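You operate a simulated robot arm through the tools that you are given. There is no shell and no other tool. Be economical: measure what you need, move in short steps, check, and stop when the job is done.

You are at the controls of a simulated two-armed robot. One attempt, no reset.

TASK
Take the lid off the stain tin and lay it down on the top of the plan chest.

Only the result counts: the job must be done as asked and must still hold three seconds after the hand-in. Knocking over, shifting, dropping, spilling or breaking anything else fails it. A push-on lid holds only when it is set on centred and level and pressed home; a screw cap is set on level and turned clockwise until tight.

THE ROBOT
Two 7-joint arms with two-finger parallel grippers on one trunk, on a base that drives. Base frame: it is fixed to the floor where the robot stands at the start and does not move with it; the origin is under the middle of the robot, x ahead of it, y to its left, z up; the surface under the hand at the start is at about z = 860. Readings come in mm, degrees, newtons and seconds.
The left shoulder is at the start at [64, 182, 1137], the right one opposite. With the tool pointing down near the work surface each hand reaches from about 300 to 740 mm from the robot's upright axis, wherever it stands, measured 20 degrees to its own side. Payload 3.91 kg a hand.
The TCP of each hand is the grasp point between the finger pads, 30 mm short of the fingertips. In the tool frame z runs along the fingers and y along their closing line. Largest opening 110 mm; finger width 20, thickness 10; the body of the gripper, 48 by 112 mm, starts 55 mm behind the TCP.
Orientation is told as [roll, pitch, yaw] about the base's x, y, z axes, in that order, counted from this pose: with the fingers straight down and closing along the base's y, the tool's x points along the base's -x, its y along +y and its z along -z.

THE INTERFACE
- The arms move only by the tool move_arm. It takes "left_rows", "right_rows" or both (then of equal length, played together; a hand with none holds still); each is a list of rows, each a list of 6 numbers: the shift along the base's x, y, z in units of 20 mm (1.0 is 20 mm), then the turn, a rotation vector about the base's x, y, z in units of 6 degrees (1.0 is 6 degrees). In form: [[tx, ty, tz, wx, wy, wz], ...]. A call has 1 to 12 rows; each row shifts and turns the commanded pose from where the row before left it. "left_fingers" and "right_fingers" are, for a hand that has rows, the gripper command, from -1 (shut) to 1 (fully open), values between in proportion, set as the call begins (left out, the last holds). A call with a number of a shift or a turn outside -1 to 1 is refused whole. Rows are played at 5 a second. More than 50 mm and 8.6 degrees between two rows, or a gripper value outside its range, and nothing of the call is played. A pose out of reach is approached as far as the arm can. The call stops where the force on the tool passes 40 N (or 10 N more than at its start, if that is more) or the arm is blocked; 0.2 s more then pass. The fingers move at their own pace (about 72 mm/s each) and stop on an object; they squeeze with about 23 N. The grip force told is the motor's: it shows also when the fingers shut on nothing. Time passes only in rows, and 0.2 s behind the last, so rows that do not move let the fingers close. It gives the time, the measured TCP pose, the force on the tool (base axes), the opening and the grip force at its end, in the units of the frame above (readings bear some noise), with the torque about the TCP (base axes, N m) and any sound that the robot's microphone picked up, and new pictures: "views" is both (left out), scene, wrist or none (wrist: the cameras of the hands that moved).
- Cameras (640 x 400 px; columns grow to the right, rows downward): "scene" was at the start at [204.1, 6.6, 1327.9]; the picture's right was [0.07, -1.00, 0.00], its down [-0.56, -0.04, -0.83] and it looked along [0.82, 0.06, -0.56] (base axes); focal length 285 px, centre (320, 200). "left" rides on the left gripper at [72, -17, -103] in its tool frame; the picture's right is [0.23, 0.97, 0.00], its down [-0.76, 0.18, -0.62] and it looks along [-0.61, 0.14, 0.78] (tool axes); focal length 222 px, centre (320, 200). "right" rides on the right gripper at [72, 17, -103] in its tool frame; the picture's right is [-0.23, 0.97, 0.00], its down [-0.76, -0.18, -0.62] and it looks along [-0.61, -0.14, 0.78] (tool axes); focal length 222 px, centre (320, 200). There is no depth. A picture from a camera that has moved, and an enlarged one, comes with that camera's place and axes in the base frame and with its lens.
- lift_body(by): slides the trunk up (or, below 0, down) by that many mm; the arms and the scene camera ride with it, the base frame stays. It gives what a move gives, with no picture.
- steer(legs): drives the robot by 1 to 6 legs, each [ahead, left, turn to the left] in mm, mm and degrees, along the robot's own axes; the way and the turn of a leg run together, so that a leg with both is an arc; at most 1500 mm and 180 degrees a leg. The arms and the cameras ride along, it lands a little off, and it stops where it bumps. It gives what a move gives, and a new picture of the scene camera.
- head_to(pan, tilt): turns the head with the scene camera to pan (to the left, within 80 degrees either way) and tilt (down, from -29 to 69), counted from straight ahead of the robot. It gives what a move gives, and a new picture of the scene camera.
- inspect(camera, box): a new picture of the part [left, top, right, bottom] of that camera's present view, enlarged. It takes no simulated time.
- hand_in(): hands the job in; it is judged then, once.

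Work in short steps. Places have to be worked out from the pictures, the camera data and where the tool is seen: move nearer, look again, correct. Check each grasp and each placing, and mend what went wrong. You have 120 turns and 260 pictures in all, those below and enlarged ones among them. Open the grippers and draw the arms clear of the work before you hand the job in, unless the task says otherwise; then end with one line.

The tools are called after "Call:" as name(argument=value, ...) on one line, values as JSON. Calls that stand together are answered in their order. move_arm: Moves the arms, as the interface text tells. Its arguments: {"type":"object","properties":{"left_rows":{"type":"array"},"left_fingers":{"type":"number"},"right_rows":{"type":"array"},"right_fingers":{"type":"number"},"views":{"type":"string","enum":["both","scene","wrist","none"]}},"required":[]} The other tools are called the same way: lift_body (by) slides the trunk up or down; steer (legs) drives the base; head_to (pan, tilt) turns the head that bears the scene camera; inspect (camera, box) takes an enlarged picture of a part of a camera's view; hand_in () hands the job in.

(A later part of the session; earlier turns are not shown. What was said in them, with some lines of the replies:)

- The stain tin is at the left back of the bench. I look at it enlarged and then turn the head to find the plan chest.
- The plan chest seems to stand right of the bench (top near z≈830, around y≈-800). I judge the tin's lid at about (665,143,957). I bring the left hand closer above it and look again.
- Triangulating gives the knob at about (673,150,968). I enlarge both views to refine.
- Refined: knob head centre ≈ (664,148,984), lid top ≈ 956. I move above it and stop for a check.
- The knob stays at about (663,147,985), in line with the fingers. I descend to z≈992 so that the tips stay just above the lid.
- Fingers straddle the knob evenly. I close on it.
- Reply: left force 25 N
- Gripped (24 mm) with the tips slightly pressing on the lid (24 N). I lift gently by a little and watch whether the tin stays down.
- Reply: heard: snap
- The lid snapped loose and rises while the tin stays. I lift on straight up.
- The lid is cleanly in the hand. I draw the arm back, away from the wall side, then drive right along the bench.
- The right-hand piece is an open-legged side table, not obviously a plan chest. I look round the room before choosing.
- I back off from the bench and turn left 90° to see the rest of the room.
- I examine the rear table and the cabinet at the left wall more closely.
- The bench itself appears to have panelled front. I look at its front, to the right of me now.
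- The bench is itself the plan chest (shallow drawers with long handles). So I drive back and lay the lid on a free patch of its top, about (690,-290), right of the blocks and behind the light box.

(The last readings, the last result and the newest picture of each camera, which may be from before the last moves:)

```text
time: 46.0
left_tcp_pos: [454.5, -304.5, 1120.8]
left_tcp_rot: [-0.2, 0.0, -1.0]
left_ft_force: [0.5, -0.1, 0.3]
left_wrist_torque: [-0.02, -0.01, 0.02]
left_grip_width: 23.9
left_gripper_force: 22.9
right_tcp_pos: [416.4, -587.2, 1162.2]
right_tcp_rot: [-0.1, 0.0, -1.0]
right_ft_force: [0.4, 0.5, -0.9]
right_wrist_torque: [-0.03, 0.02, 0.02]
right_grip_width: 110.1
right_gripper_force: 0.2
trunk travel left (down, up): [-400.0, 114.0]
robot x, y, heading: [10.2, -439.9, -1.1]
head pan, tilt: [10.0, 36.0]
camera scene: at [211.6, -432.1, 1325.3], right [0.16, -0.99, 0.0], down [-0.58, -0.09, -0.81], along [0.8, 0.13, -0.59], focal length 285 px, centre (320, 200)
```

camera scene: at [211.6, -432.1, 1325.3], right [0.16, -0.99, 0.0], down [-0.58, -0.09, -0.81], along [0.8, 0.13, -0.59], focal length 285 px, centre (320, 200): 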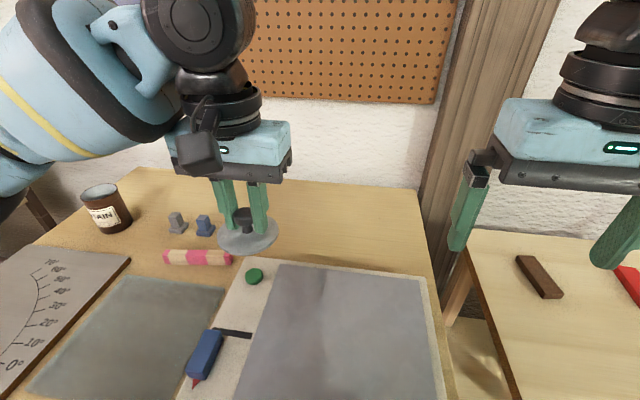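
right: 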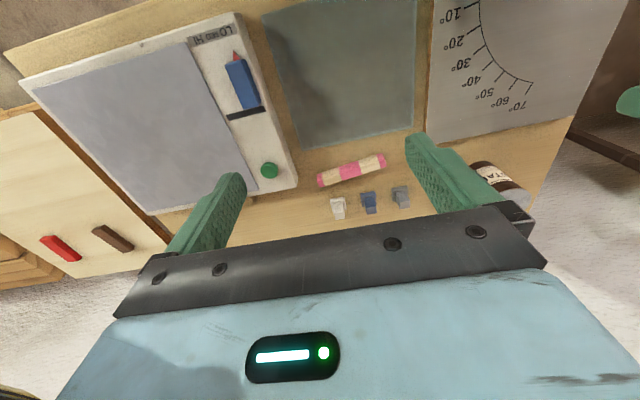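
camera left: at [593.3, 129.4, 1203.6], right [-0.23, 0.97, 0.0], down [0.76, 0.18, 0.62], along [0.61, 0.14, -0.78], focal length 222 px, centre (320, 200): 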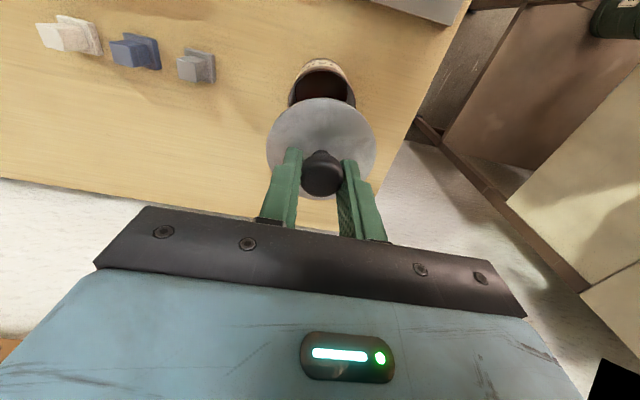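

The patch behind the light box is free. I move the lid forward to x≈690 at height and look.

Call:
move_arm(left_rows=[[1, 0, 0, 0, 0, 0], [1, 0, 0, 0, 0, 0], [1, 0, 0, 0, 0, 0], [1, 0, 0, 0, 0, 0], [1, 0, 0, 0, 0, 0], [1, 0, -0.5, 0, 0, 0], [1, 0, -1, 0, 0, 0], [1, 0, -1, 0, 0, 0], [1, 0, -1, 0, 0, 0], [1, 0, -1, 0, 0, 0], [1, 0, -1, 0, 0, 0], [0.7, 0, 0, 0, 0, 0]])

Call:
inspect(camera="scene", box=[170, 130, 330, 280])

```text
time: 48.6
left_tcp_pos: [689.4, -305.9, 1011.4]
left_tcp_rot: [0.0, 0.1, -1.1]
left_ft_force: [0.0, 0.7, -0.5]
left_wrist_torque: [-0.01, -0.04, -0.03]
left_grip_width: 24.3
left_gripper_force: 23.0
right_tcp_pos: [417.8, -588.1, 1162.3]
right_tcp_rot: [0.0, 0.0, -1.0]
right_ft_force: [0.1, -0.2, 0.1]
right_wrist_torque: [0.01, 0.02, 0.01]
right_grip_width: 110.3
right_gripper_force: 0.0
trunk travel left (down, up): [-400.0, 114.0]
robot x, y, heading: [5.3, -446.2, -1.1]
head pan, tilt: [10.0, 36.0]
camera scene: at [211.5, -432.6, 1325.3], right [0.16, -0.99, 0.0], down [-0.58, -0.09, -0.81], along [0.8, 0.13, -0.59], focal length 285 px, centre (320, 200)
camera left: at [617.7, -321.4, 1114.9], right [-0.21, 0.98, 0.0], down [0.77, 0.16, 0.62], along [0.61, 0.13, -0.78], focal length 222 px, centre (320, 200)
```

scene: 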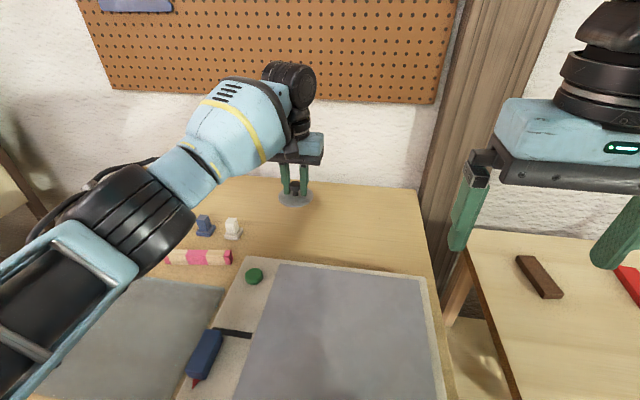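
left: 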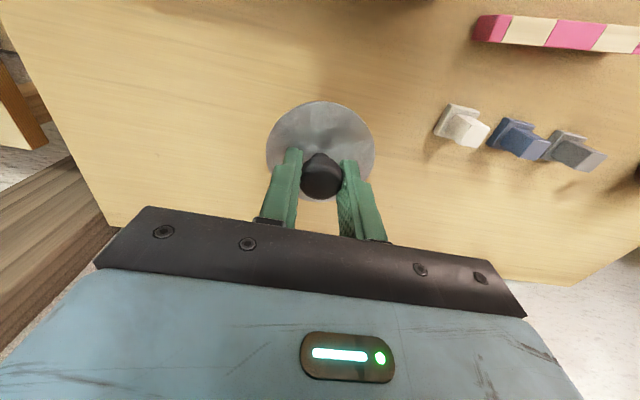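

```text
2.67 times, centred on (250, 205) of scene
camera zoom: at [211.5, -432.6, 1325.3], right [0.16, -0.99, 0.0], down [-0.58, -0.09, -0.81], along [0.8, 0.13, -0.59], focal length 759 px, centre (507, 187)
```

zoom: 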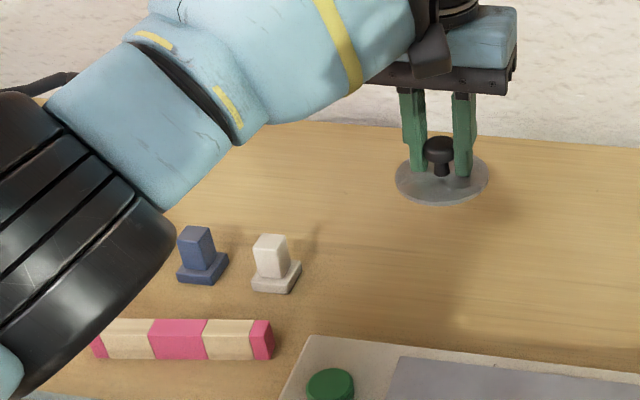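

The lid hangs level and the spot is free. I lower 70 mm and check the arm's clearance too.

Call:
move_arm(left_rows=[[0, 0, -1, 0, 0, 0], [0, 0, -1, 0, 0, 0], [0, 0, -1, 0, 0, 0], [0, 0, -0.5, 0, 0, 0], [0, 0, 0, 0, 0, 0]])

Call:
inspect(camera="scene", box=[230, 130, 350, 250])

```text
time: 49.8
left_tcp_pos: [687.9, -306.0, 940.5]
left_tcp_rot: [0.0, 0.0, -1.0]
left_ft_force: [0.4, -0.1, 0.0]
left_wrist_torque: [0.04, 0.0, 0.04]
left_grip_width: 24.4
left_gripper_force: 22.9
right_tcp_pos: [416.3, -588.1, 1162.3]
right_tcp_rot: [-0.2, 0.0, -1.1]
right_ft_force: [0.3, 0.6, 0.3]
right_wrist_torque: [0.01, 0.0, -0.01]
right_grip_width: 109.8
right_gripper_force: 0.1
trunk travel left (down, up): [-400.0, 114.0]
robot x, y, heading: [12.6, -444.4, -1.0]
head pan, tilt: [10.0, 36.0]
camera scene: at [211.5, -432.0, 1325.3], right [0.16, -0.99, 0.0], down [-0.58, -0.09, -0.81], along [0.8, 0.13, -0.59], focal length 285 px, centre (320, 200)
camera left: at [616.4, -321.2, 1044.0], right [-0.21, 0.98, 0.0], down [0.77, 0.16, 0.62], along [0.61, 0.13, -0.78], focal length 222 px, centre (320, 200)
```

scene: 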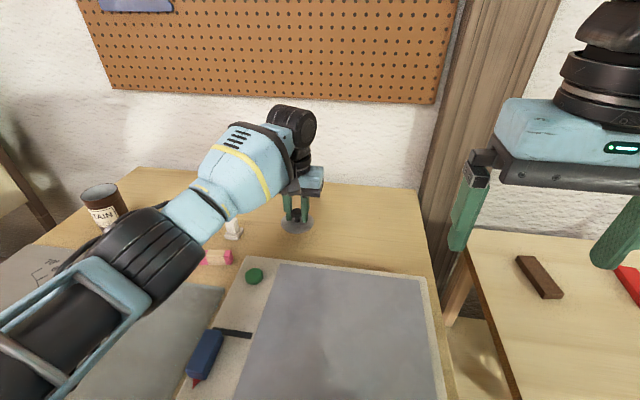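
left: 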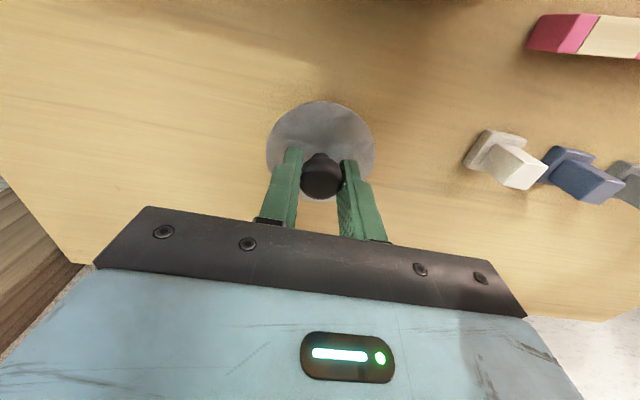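

```text
3.33 times, centred on (290, 190) of scene
camera zoom: at [211.5, -432.0, 1325.3], right [0.16, -0.99, 0.0], down [-0.58, -0.09, -0.81], along [0.8, 0.13, -0.59], focal length 949 px, centre (420, 233)
```

zoom: 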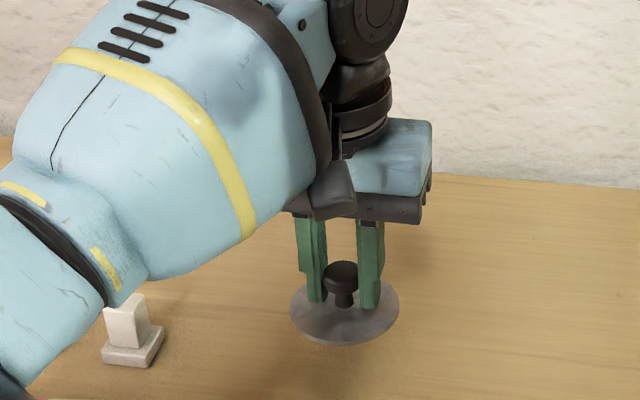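

About 30 mm remain. I lower in fine steps, watching for contact.

Call:
move_arm(left_rows=[[0, 0, -0.5, 0, 0, 0], [0, 0, -0.4, 0, 0, 0], [0, 0, -0.15, 0, 0, 0], [0, 0, -0.1, 0, 0, 0], [0, 0, 0, 0, 0, 0]], views="none")

Call:
inspect(camera="scene", box=[230, 150, 350, 250])

```text
time: 51.0
left_tcp_pos: [689.1, -304.0, 917.9]
left_tcp_rot: [0.0, 0.1, -1.1]
left_ft_force: [0.4, 0.2, -0.1]
left_wrist_torque: [-0.01, -0.02, 0.0]
left_grip_width: 24.2
left_gripper_force: 23.0
right_tcp_pos: [416.8, -587.3, 1162.2]
right_tcp_rot: [-0.1, 0.1, -0.9]
right_ft_force: [0.1, 0.2, 1.0]
right_wrist_torque: [-0.02, 0.02, 0.0]
right_grip_width: 109.7
right_gripper_force: 0.0
trunk travel left (down, up): [-400.0, 114.0]
robot x, y, heading: [6.7, -443.3, -1.0]
head pan, tilt: [10.0, 36.0]
```

```text
4.00 times, centred on (290, 200) of scene
camera zoom: at [211.6, -432.0, 1325.3], right [0.16, -0.99, 0.0], down [-0.58, -0.09, -0.81], along [0.8, 0.13, -0.59], focal length 1139 px, centre (440, 200)
```

zoom: 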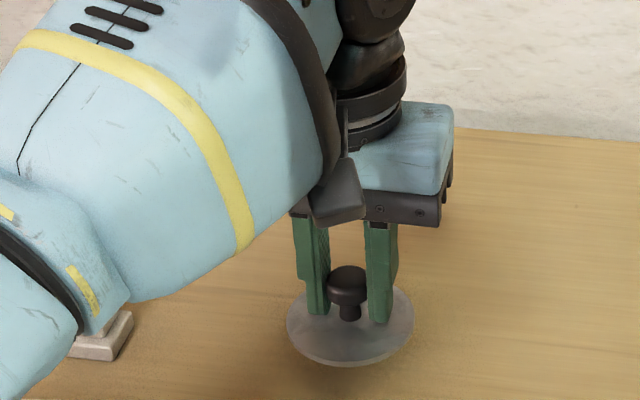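

No contact yet at 918. I keep lowering in 2 mm steps.

Call:
move_arm(left_rows=[[0, 0, -0.1, 0, 0, 0], [0, 0, -0.1, 0, 0, 0], [0, 0, -0.1, 0, 0, 0], [0, 0, -0.1, 0, 0, 0], [0, 0, 0, 0, 0, 0]], views="none")

Call:
inspect(camera="scene", box=[230, 150, 350, 250])

```text
time: 52.2
left_tcp_pos: [689.8, -305.2, 911.1]
left_tcp_rot: [-0.2, 0.0, -0.9]
left_ft_force: [0.6, 0.4, -0.5]
left_wrist_torque: [-0.02, -0.03, 0.01]
left_grip_width: 24.0
left_gripper_force: 23.5
right_tcp_pos: [417.1, -586.9, 1162.6]
right_tcp_rot: [-0.1, 0.1, -1.0]
right_ft_force: [-0.3, 0.9, -0.3]
right_wrist_torque: [-0.04, 0.02, -0.01]
right_grip_width: 109.9
right_gripper_force: 0.1
trunk travel left (down, up): [-400.0, 114.0]
robot x, y, heading: [6.0, -441.9, -1.0]
head pan, tilt: [10.0, 36.0]
```

```text
4.00 times, centred on (290, 200) of scene
camera zoom: at [211.6, -432.0, 1325.3], right [0.16, -0.99, 0.0], down [-0.58, -0.09, -0.81], along [0.8, 0.13, -0.59], focal length 1139 px, centre (440, 200)
```

zoom: 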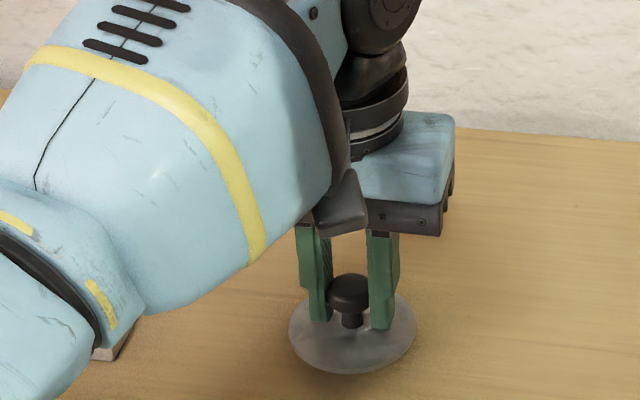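

Still free; I go on.

Call:
move_arm(left_rows=[[0, 0, -0.1, 0, 0, 0], [0, 0, -0.1, 0, 0, 0], [0, 0, -0.1, 0, 0, 0], [0, 0, 0, 0, 0, 0]], views="none")

Call:
move_arm(left_rows=[[0, 0, -0.05, 0, 0, 0], [0, 0, -0.05, 0, 0, 0], [0, 0, 0, 0, 0, 0]], views="none")

```text
time: 53.2
left_tcp_pos: [690.1, -303.9, 903.3]
left_tcp_rot: [-0.1, 0.0, -1.0]
left_ft_force: [0.1, 0.0, 0.5]
left_wrist_torque: [0.0, 0.01, 0.01]
left_grip_width: 24.1
left_gripper_force: 23.5
right_tcp_pos: [417.7, -587.7, 1162.2]
right_tcp_rot: [-0.1, -0.1, -1.0]
right_ft_force: [0.9, 0.7, 1.8]
right_wrist_torque: [0.03, -0.03, 0.02]
right_grip_width: 110.0
right_gripper_force: 0.1
trunk travel left (down, up): [-400.0, 114.0]
robot x, y, heading: [10.6, -446.1, -0.8]
head pan, tilt: [10.0, 36.0]
```

```text
time: 54.0
left_tcp_pos: [688.2, -305.0, 902.5]
left_tcp_rot: [-0.1, 0.0, -1.0]
left_ft_force: [0.2, 0.2, -1.2]
left_wrist_torque: [-0.02, -0.01, 0.0]
left_grip_width: 23.9
left_gripper_force: 23.1
right_tcp_pos: [418.2, -588.1, 1162.4]
right_tcp_rot: [-0.2, 0.0, -1.0]
right_ft_force: [-0.5, 0.8, 0.0]
right_wrist_torque: [0.04, 0.0, 0.01]
right_grip_width: 109.9
right_gripper_force: 0.1
trunk travel left (down, up): [-400.0, 114.0]
robot x, y, heading: [9.1, -443.5, -1.1]
head pan, tilt: [10.0, 36.0]
```

Call:
move_arm(left_rows=[[0, 0, -0.08, 0, 0, 0], [0, 0, -0.08, 0, 0, 0], [0, 0, 0, 0, 0, 0]])

Call:
inspect(camera="scene", box=[230, 150, 350, 250])

```text
time: 54.8
left_tcp_pos: [689.7, -304.7, 901.3]
left_tcp_rot: [-0.1, -0.2, -1.1]
left_ft_force: [3.0, 1.2, 9.4]
left_wrist_torque: [0.07, -0.03, -0.02]
left_grip_width: 24.2
left_gripper_force: 22.7
right_tcp_pos: [417.4, -587.3, 1162.4]
right_tcp_rot: [0.1, -0.1, -1.0]
right_ft_force: [-0.2, -0.3, 0.0]
right_wrist_torque: [-0.01, -0.01, -0.03]
right_grip_width: 110.1
right_gripper_force: 0.0
trunk travel left (down, up): [-400.0, 114.0]
robot x, y, heading: [10.0, -441.9, -0.9]
head pan, tilt: [10.0, 36.0]
camera scene: at [211.0, -432.1, 1325.5], right [0.16, -0.99, 0.0], down [-0.58, -0.09, -0.81], along [0.8, 0.13, -0.59], focal length 285 px, centre (320, 200)
camera left: at [617.0, -320.2, 1003.1], right [-0.21, 0.98, 0.0], down [0.76, 0.16, 0.63], along [0.61, 0.13, -0.78], focal length 222 px, centre (320, 200)
```

scene: 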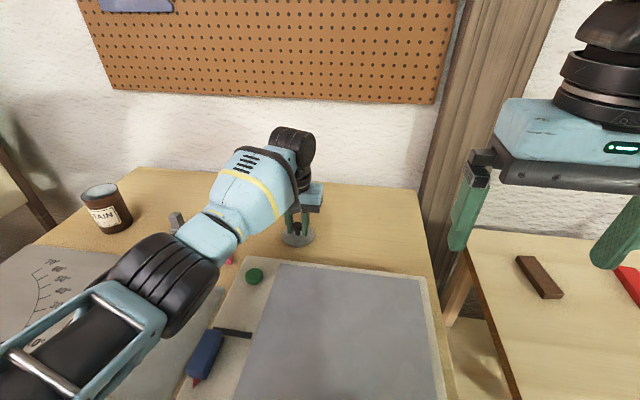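
left: 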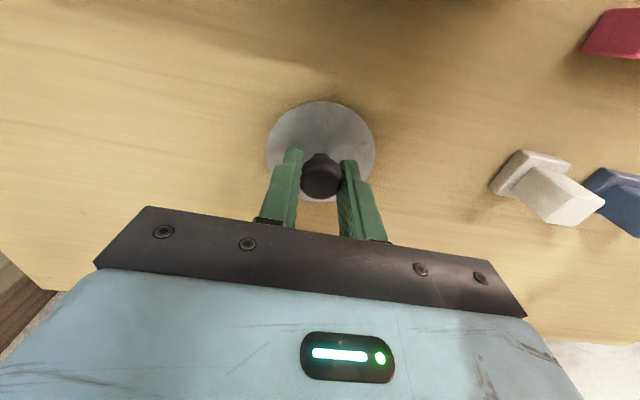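

```text
4.00 times, centred on (290, 200) of scene
camera zoom: at [211.0, -432.1, 1325.5], right [0.16, -0.99, 0.0], down [-0.58, -0.09, -0.81], along [0.8, 0.13, -0.59], focal length 1139 px, centre (440, 200)
```

zoom: 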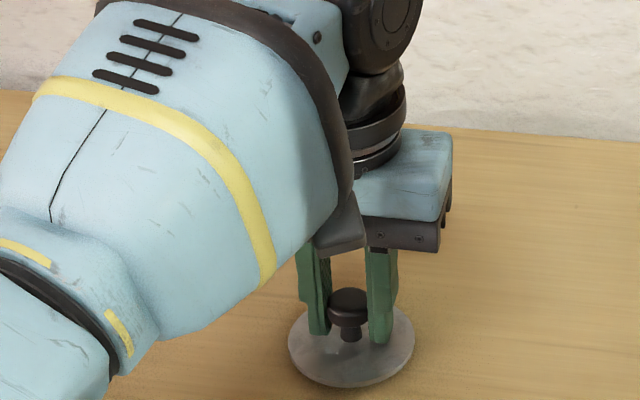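

Contact (9 N up) with the lid flat. I open the fingers part-way, without moving.

Call:
move_arm(left_rows=[[0, 0, 0.03, 0, 0, 0], [0, 0, 0, 0, 0, 0], [0, 0, 0, 0, 0, 0], [0, 0, 0, 0, 0, 0]], left_fingers=0.2, views="wrist")

Call:
inspect(camera="scene", box=[230, 150, 350, 250])

```text
time: 55.8
left_tcp_pos: [688.4, -304.5, 900.4]
left_tcp_rot: [-0.2, 0.0, -1.0]
left_ft_force: [-0.1, 1.3, 6.0]
left_wrist_torque: [0.2, 0.03, 0.03]
left_grip_width: 66.9
left_gripper_force: 0.9
right_tcp_pos: [415.5, -588.3, 1162.7]
right_tcp_rot: [-0.1, -0.1, -1.0]
right_ft_force: [0.3, 0.0, -0.5]
right_wrist_torque: [0.0, 0.01, 0.03]
right_grip_width: 110.1
right_gripper_force: 0.1
trunk travel left (down, up): [-400.0, 114.0]
robot x, y, heading: [9.8, -446.7, -1.2]
head pan, tilt: [10.0, 36.0]
camera left: at [616.5, -320.3, 1002.2], right [-0.21, 0.98, 0.0], down [0.77, 0.16, 0.62], along [0.61, 0.13, -0.78], focal length 222 px, centre (320, 200)
```

left: 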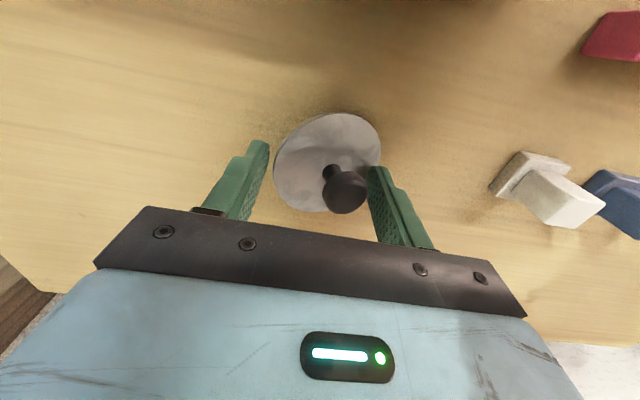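

```text
4.00 times, centred on (290, 200) of scene
camera zoom: at [210.8, -432.0, 1325.4], right [0.16, -0.99, 0.0], down [-0.58, -0.09, -0.81], along [0.8, 0.13, -0.59], focal length 1139 px, centre (440, 200)
```

zoom: 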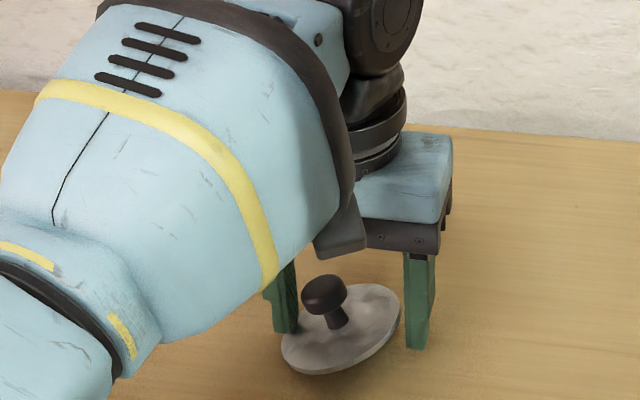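

The lid is tipped: the +y fingertip presses down on its rim and tips it about its inner plug. Raising the hand gently should let it settle level.

Call:
move_arm(left_rows=[[0, 0, 0.05, 0, 0, 0], [0, 0, 0.05, 0, 0, 0], [0, 0, 0.05, 0, 0, 0], [0, 0, 0.05, 0, 0, 0], [0, 0, 0, 0, 0, 0]], views="wrist")

Call:
inspect(camera="scene", box=[230, 150, 350, 250])

```text
time: 57.0
left_tcp_pos: [688.0, -305.0, 903.8]
left_tcp_rot: [0.0, 0.1, -0.9]
left_ft_force: [-0.2, -0.5, 0.6]
left_wrist_torque: [0.01, 0.02, 0.03]
left_grip_width: 66.1
left_gripper_force: 0.1
right_tcp_pos: [416.8, -587.4, 1162.1]
right_tcp_rot: [-0.2, 0.1, -0.9]
right_ft_force: [-1.0, 0.0, -0.1]
right_wrist_torque: [0.03, 0.0, 0.01]
right_grip_width: 109.9
right_gripper_force: 0.0
trunk travel left (down, up): [-400.0, 114.0]
robot x, y, heading: [9.7, -445.4, -0.8]
head pan, tilt: [10.0, 36.0]
camera left: at [616.8, -320.7, 1006.6], right [-0.21, 0.98, 0.0], down [0.77, 0.16, 0.62], along [0.61, 0.13, -0.78], focal length 222 px, centre (320, 200)
```

left: 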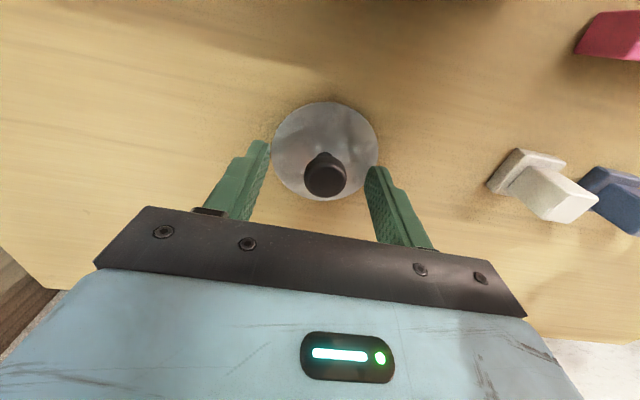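

```text
4.00 times, centred on (290, 200) of scene
camera zoom: at [211.6, -432.0, 1325.3], right [0.16, -0.99, 0.0], down [-0.58, -0.09, -0.81], along [0.8, 0.13, -0.59], focal length 1139 px, centre (440, 200)
```

zoom: 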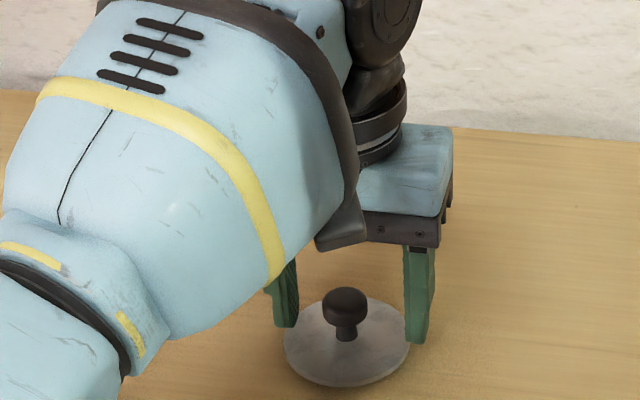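

The lid settled level and flat, and the hand is free (0.6 N). I raise the hand straight up and draw back along the way I came.

Call:
move_arm(left_rows=[[0, 0, 0.3, 0, 0, 0], [0, 0, 0.7, 0, 0, 0], [0, 0, 1, 0, 0, 0], [0, 0, 1, 0, 0, 0], [0, 0, 1, 0, 0, 0], [0, 0, 1, 0, 0, 0], [0, 0, 1, 0, 0, 0], [0, 0, 1, 0, 0, 0], [0, 0, 1, 0, 0, 0], [0, 0, 1, 0, 0, 0], [0, 0, 1, 0, 0, 0]], views="none")

Call:
move_arm(left_rows=[[-1, 0, 0, 0, 0, 0], [-1, 0, 0, 0, 0, 0], [-1, 0, 0, 0, 0, 0], [-1, 0, 0, 0, 0, 0], [-1, 0, 0, 0, 0, 0], [-1, 0, 0, 0, 0, 0], [-1, 0, 0, 0, 0, 0], [-1, 0, 0, 0, 0, 0], [-1, 0, 0, 0, 0, 0], [-1, 0, 0, 0, 0, 0], [-1, 0, 0, 0, 0, 0]], left_fingers=1, views="scene")

Call:
inspect(camera="scene", box=[60, 140, 380, 340])

```text
time: 59.4
left_tcp_pos: [688.4, -305.4, 1104.2]
left_tcp_rot: [-0.1, 0.0, -1.0]
left_ft_force: [0.3, 0.0, 0.3]
left_wrist_torque: [-0.03, 0.0, 0.0]
left_grip_width: 65.9
left_gripper_force: 0.0
right_tcp_pos: [417.5, -587.2, 1162.7]
right_tcp_rot: [0.0, 0.0, -1.1]
right_ft_force: [0.3, 0.0, 0.9]
right_wrist_torque: [0.01, -0.03, 0.04]
right_grip_width: 110.3
right_gripper_force: 0.1
trunk travel left (down, up): [-400.0, 114.0]
robot x, y, heading: [10.3, -440.1, -0.8]
head pan, tilt: [10.0, 36.0]
```

```text
time: 61.8
left_tcp_pos: [690.0, -305.0, 1102.8]
left_tcp_rot: [-0.1, 0.0, -1.1]
left_ft_force: [-0.1, 0.6, 0.3]
left_wrist_torque: [0.01, 0.01, 0.02]
left_grip_width: 110.3
left_gripper_force: 0.0
left hand out of reach, approached as far as the arm can: row 1, 2, 3, 4, 5, 6, 7, 8, 9, 10, 11
right_tcp_pos: [416.1, -589.8, 1161.2]
right_tcp_rot: [-0.1, 0.0, -1.0]
right_ft_force: [0.0, -0.3, 0.0]
right_wrist_torque: [0.01, 0.0, -0.02]
right_grip_width: 109.9
right_gripper_force: 0.0
trunk travel left (down, up): [-400.0, 114.0]
robot x, y, heading: [8.9, -447.0, -1.1]
head pan, tilt: [10.0, 36.0]
camera scene: at [211.5, -432.0, 1325.3], right [0.16, -0.99, 0.0], down [-0.58, -0.09, -0.81], along [0.8, 0.13, -0.59], focal length 285 px, centre (320, 200)
```

scene: 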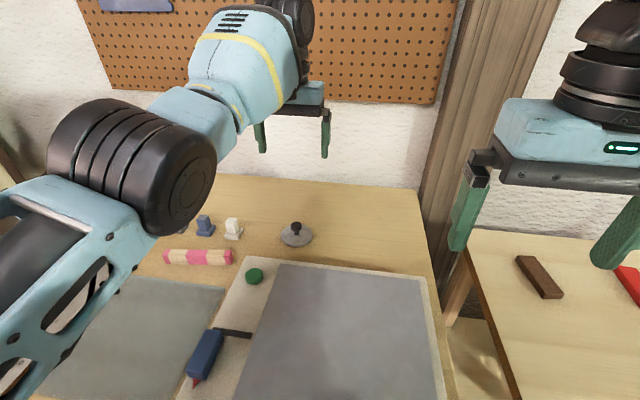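

```text
2.00 times, centred on (220, 240) of scene
camera zoom: at [211.5, -432.0, 1325.3], right [0.16, -0.99, 0.0], down [-0.58, -0.09, -0.81], along [0.8, 0.13, -0.59], focal length 569 px, centre (520, 120)
```

zoom: 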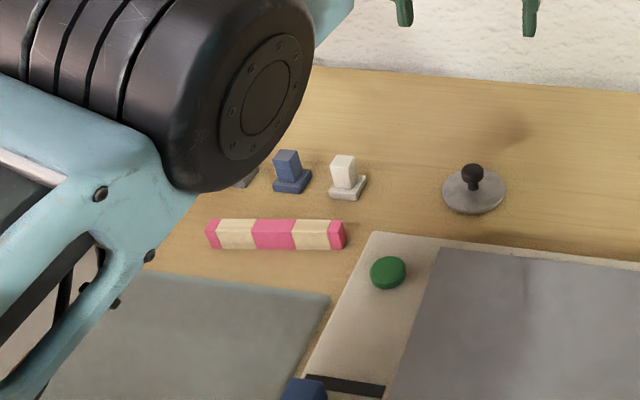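

The lid lies flat and still. The arm could not fold back that way, so I back the robot off 200 mm to clear the work, and look over everything.

Call:
steer(legs=[[-250, 0, 0]])

Call:
inspect(camera="scene", box=[60, 100, 380, 300])

```text
time: 63.6
left_tcp_pos: [435.2, -301.9, 1103.2]
left_tcp_rot: [-0.1, 0.0, -1.2]
left_ft_force: [-0.5, 0.3, -0.6]
left_wrist_torque: [0.03, -0.02, 0.0]
left_grip_width: 109.7
left_gripper_force: 0.0
right_tcp_pos: [162.9, -583.5, 1163.0]
right_tcp_rot: [-0.1, -0.1, -1.1]
right_ft_force: [0.6, -0.6, 0.5]
right_wrist_torque: [0.0, -0.04, 0.01]
right_grip_width: 110.1
right_gripper_force: 0.1
trunk travel left (down, up): [-400.0, 114.0]
robot x, y, heading: [-244.8, -439.7, -1.0]
head pan, tilt: [10.0, 36.0]
camera scene: at [-42.6, -427.5, 1325.3], right [0.16, -0.99, 0.0], down [-0.58, -0.09, -0.81], along [0.8, 0.13, -0.59], focal length 285 px, centre (320, 200)
```

scene: 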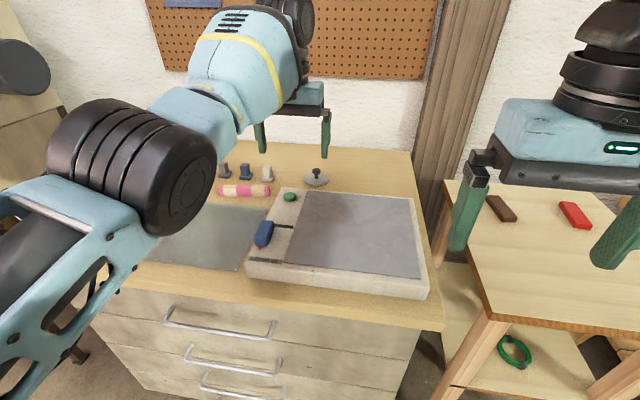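

```text
2.00 times, centred on (220, 200) of scene
camera zoom: at [-42.6, -427.5, 1325.3], right [0.16, -0.99, 0.0], down [-0.58, -0.09, -0.81], along [0.8, 0.13, -0.59], focal length 569 px, centre (520, 200)
```

zoom: 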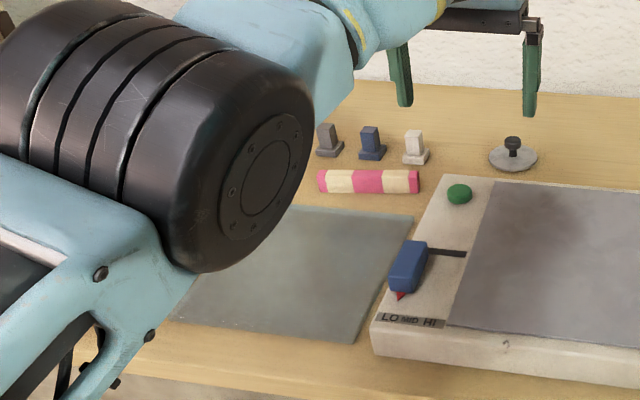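

The chest is clearly the drawered plan chest, and the lid lies on it. One last look for the tin behind the arm.

Call:
head_to(pan=45, tilt=40)

Call:
steer(legs=[[-150, 0, -20]])

```text
time: 64.6
left_tcp_pos: [435.6, -300.6, 1103.0]
left_tcp_rot: [0.0, 0.0, -1.1]
left_ft_force: [0.9, -0.3, 0.5]
left_wrist_torque: [-0.02, 0.0, -0.03]
left_grip_width: 110.2
left_gripper_force: 0.0
right_tcp_pos: [162.8, -583.2, 1161.1]
right_tcp_rot: [-0.1, -0.1, -1.1]
right_ft_force: [-1.0, 0.2, 0.3]
right_wrist_torque: [-0.03, 0.01, -0.06]
right_grip_width: 110.2
right_gripper_force: 0.1
trunk travel left (down, up): [-400.0, 114.0]
robot x, y, heading: [-244.1, -439.3, -1.0]
head pan, tilt: [45.0, 40.0]
camera scene: at [-67.5, -382.2, 1319.3], right [0.69, -0.72, 0.0], down [-0.46, -0.45, -0.77], along [0.55, 0.53, -0.64], focal length 285 px, centre (320, 200)
```

scene: 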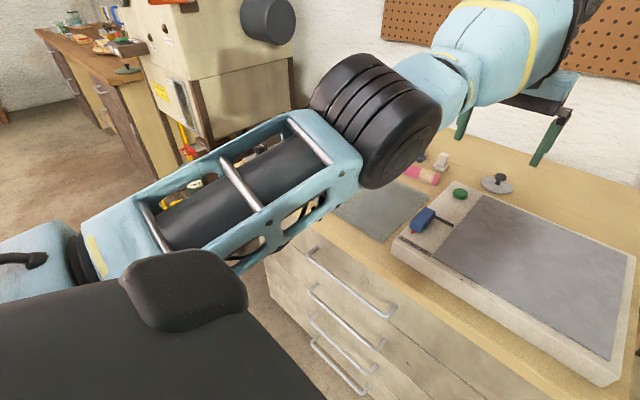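

```text
time: 66.1
left_tcp_pos: [297.5, -515.8, 1103.5]
left_tcp_rot: [-0.1, 0.0, -21.2]
left_ft_force: [0.4, 0.8, 0.8]
left_wrist_torque: [0.0, -0.02, -0.01]
left_grip_width: 110.1
left_gripper_force: 0.2
right_tcp_pos: [-56.1, -686.2, 1161.5]
right_tcp_rot: [0.0, 0.0, -21.2]
right_ft_force: [-0.7, -0.8, -0.6]
right_wrist_torque: [0.02, -0.03, 0.0]
right_grip_width: 110.0
right_gripper_force: 0.1
trunk travel left (down, up): [-400.0, 114.0]
robot x, y, heading: [-391.3, -409.6, -21.3]
head pan, tilt: [45.0, 40.0]
camera scene: at [-203.8, -417.6, 1319.3], right [0.4, -0.91, 0.0], down [-0.59, -0.26, -0.77], along [0.7, 0.31, -0.64], focal length 285 px, centre (320, 200)
```

scene: 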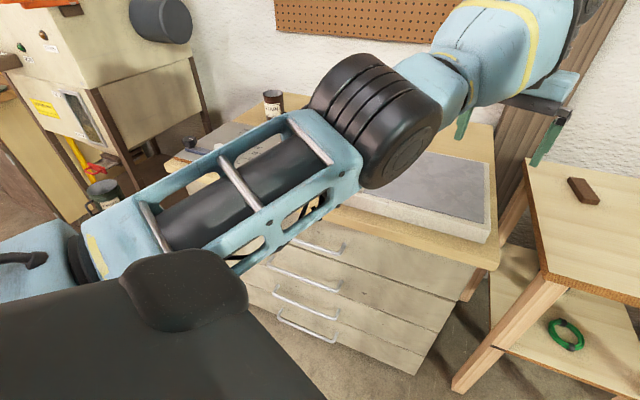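

The tin stands upright in its place, the lid lies on the plan chest, and both hands are empty, open and clear. I hand in.

Call:
hand_in()

```text
The job is handed in.
```

The stain tin's lid is off and lying flat on top of the plan chest, which I took to be the drawered bench the tin stands on; the tin is still upright in its place.
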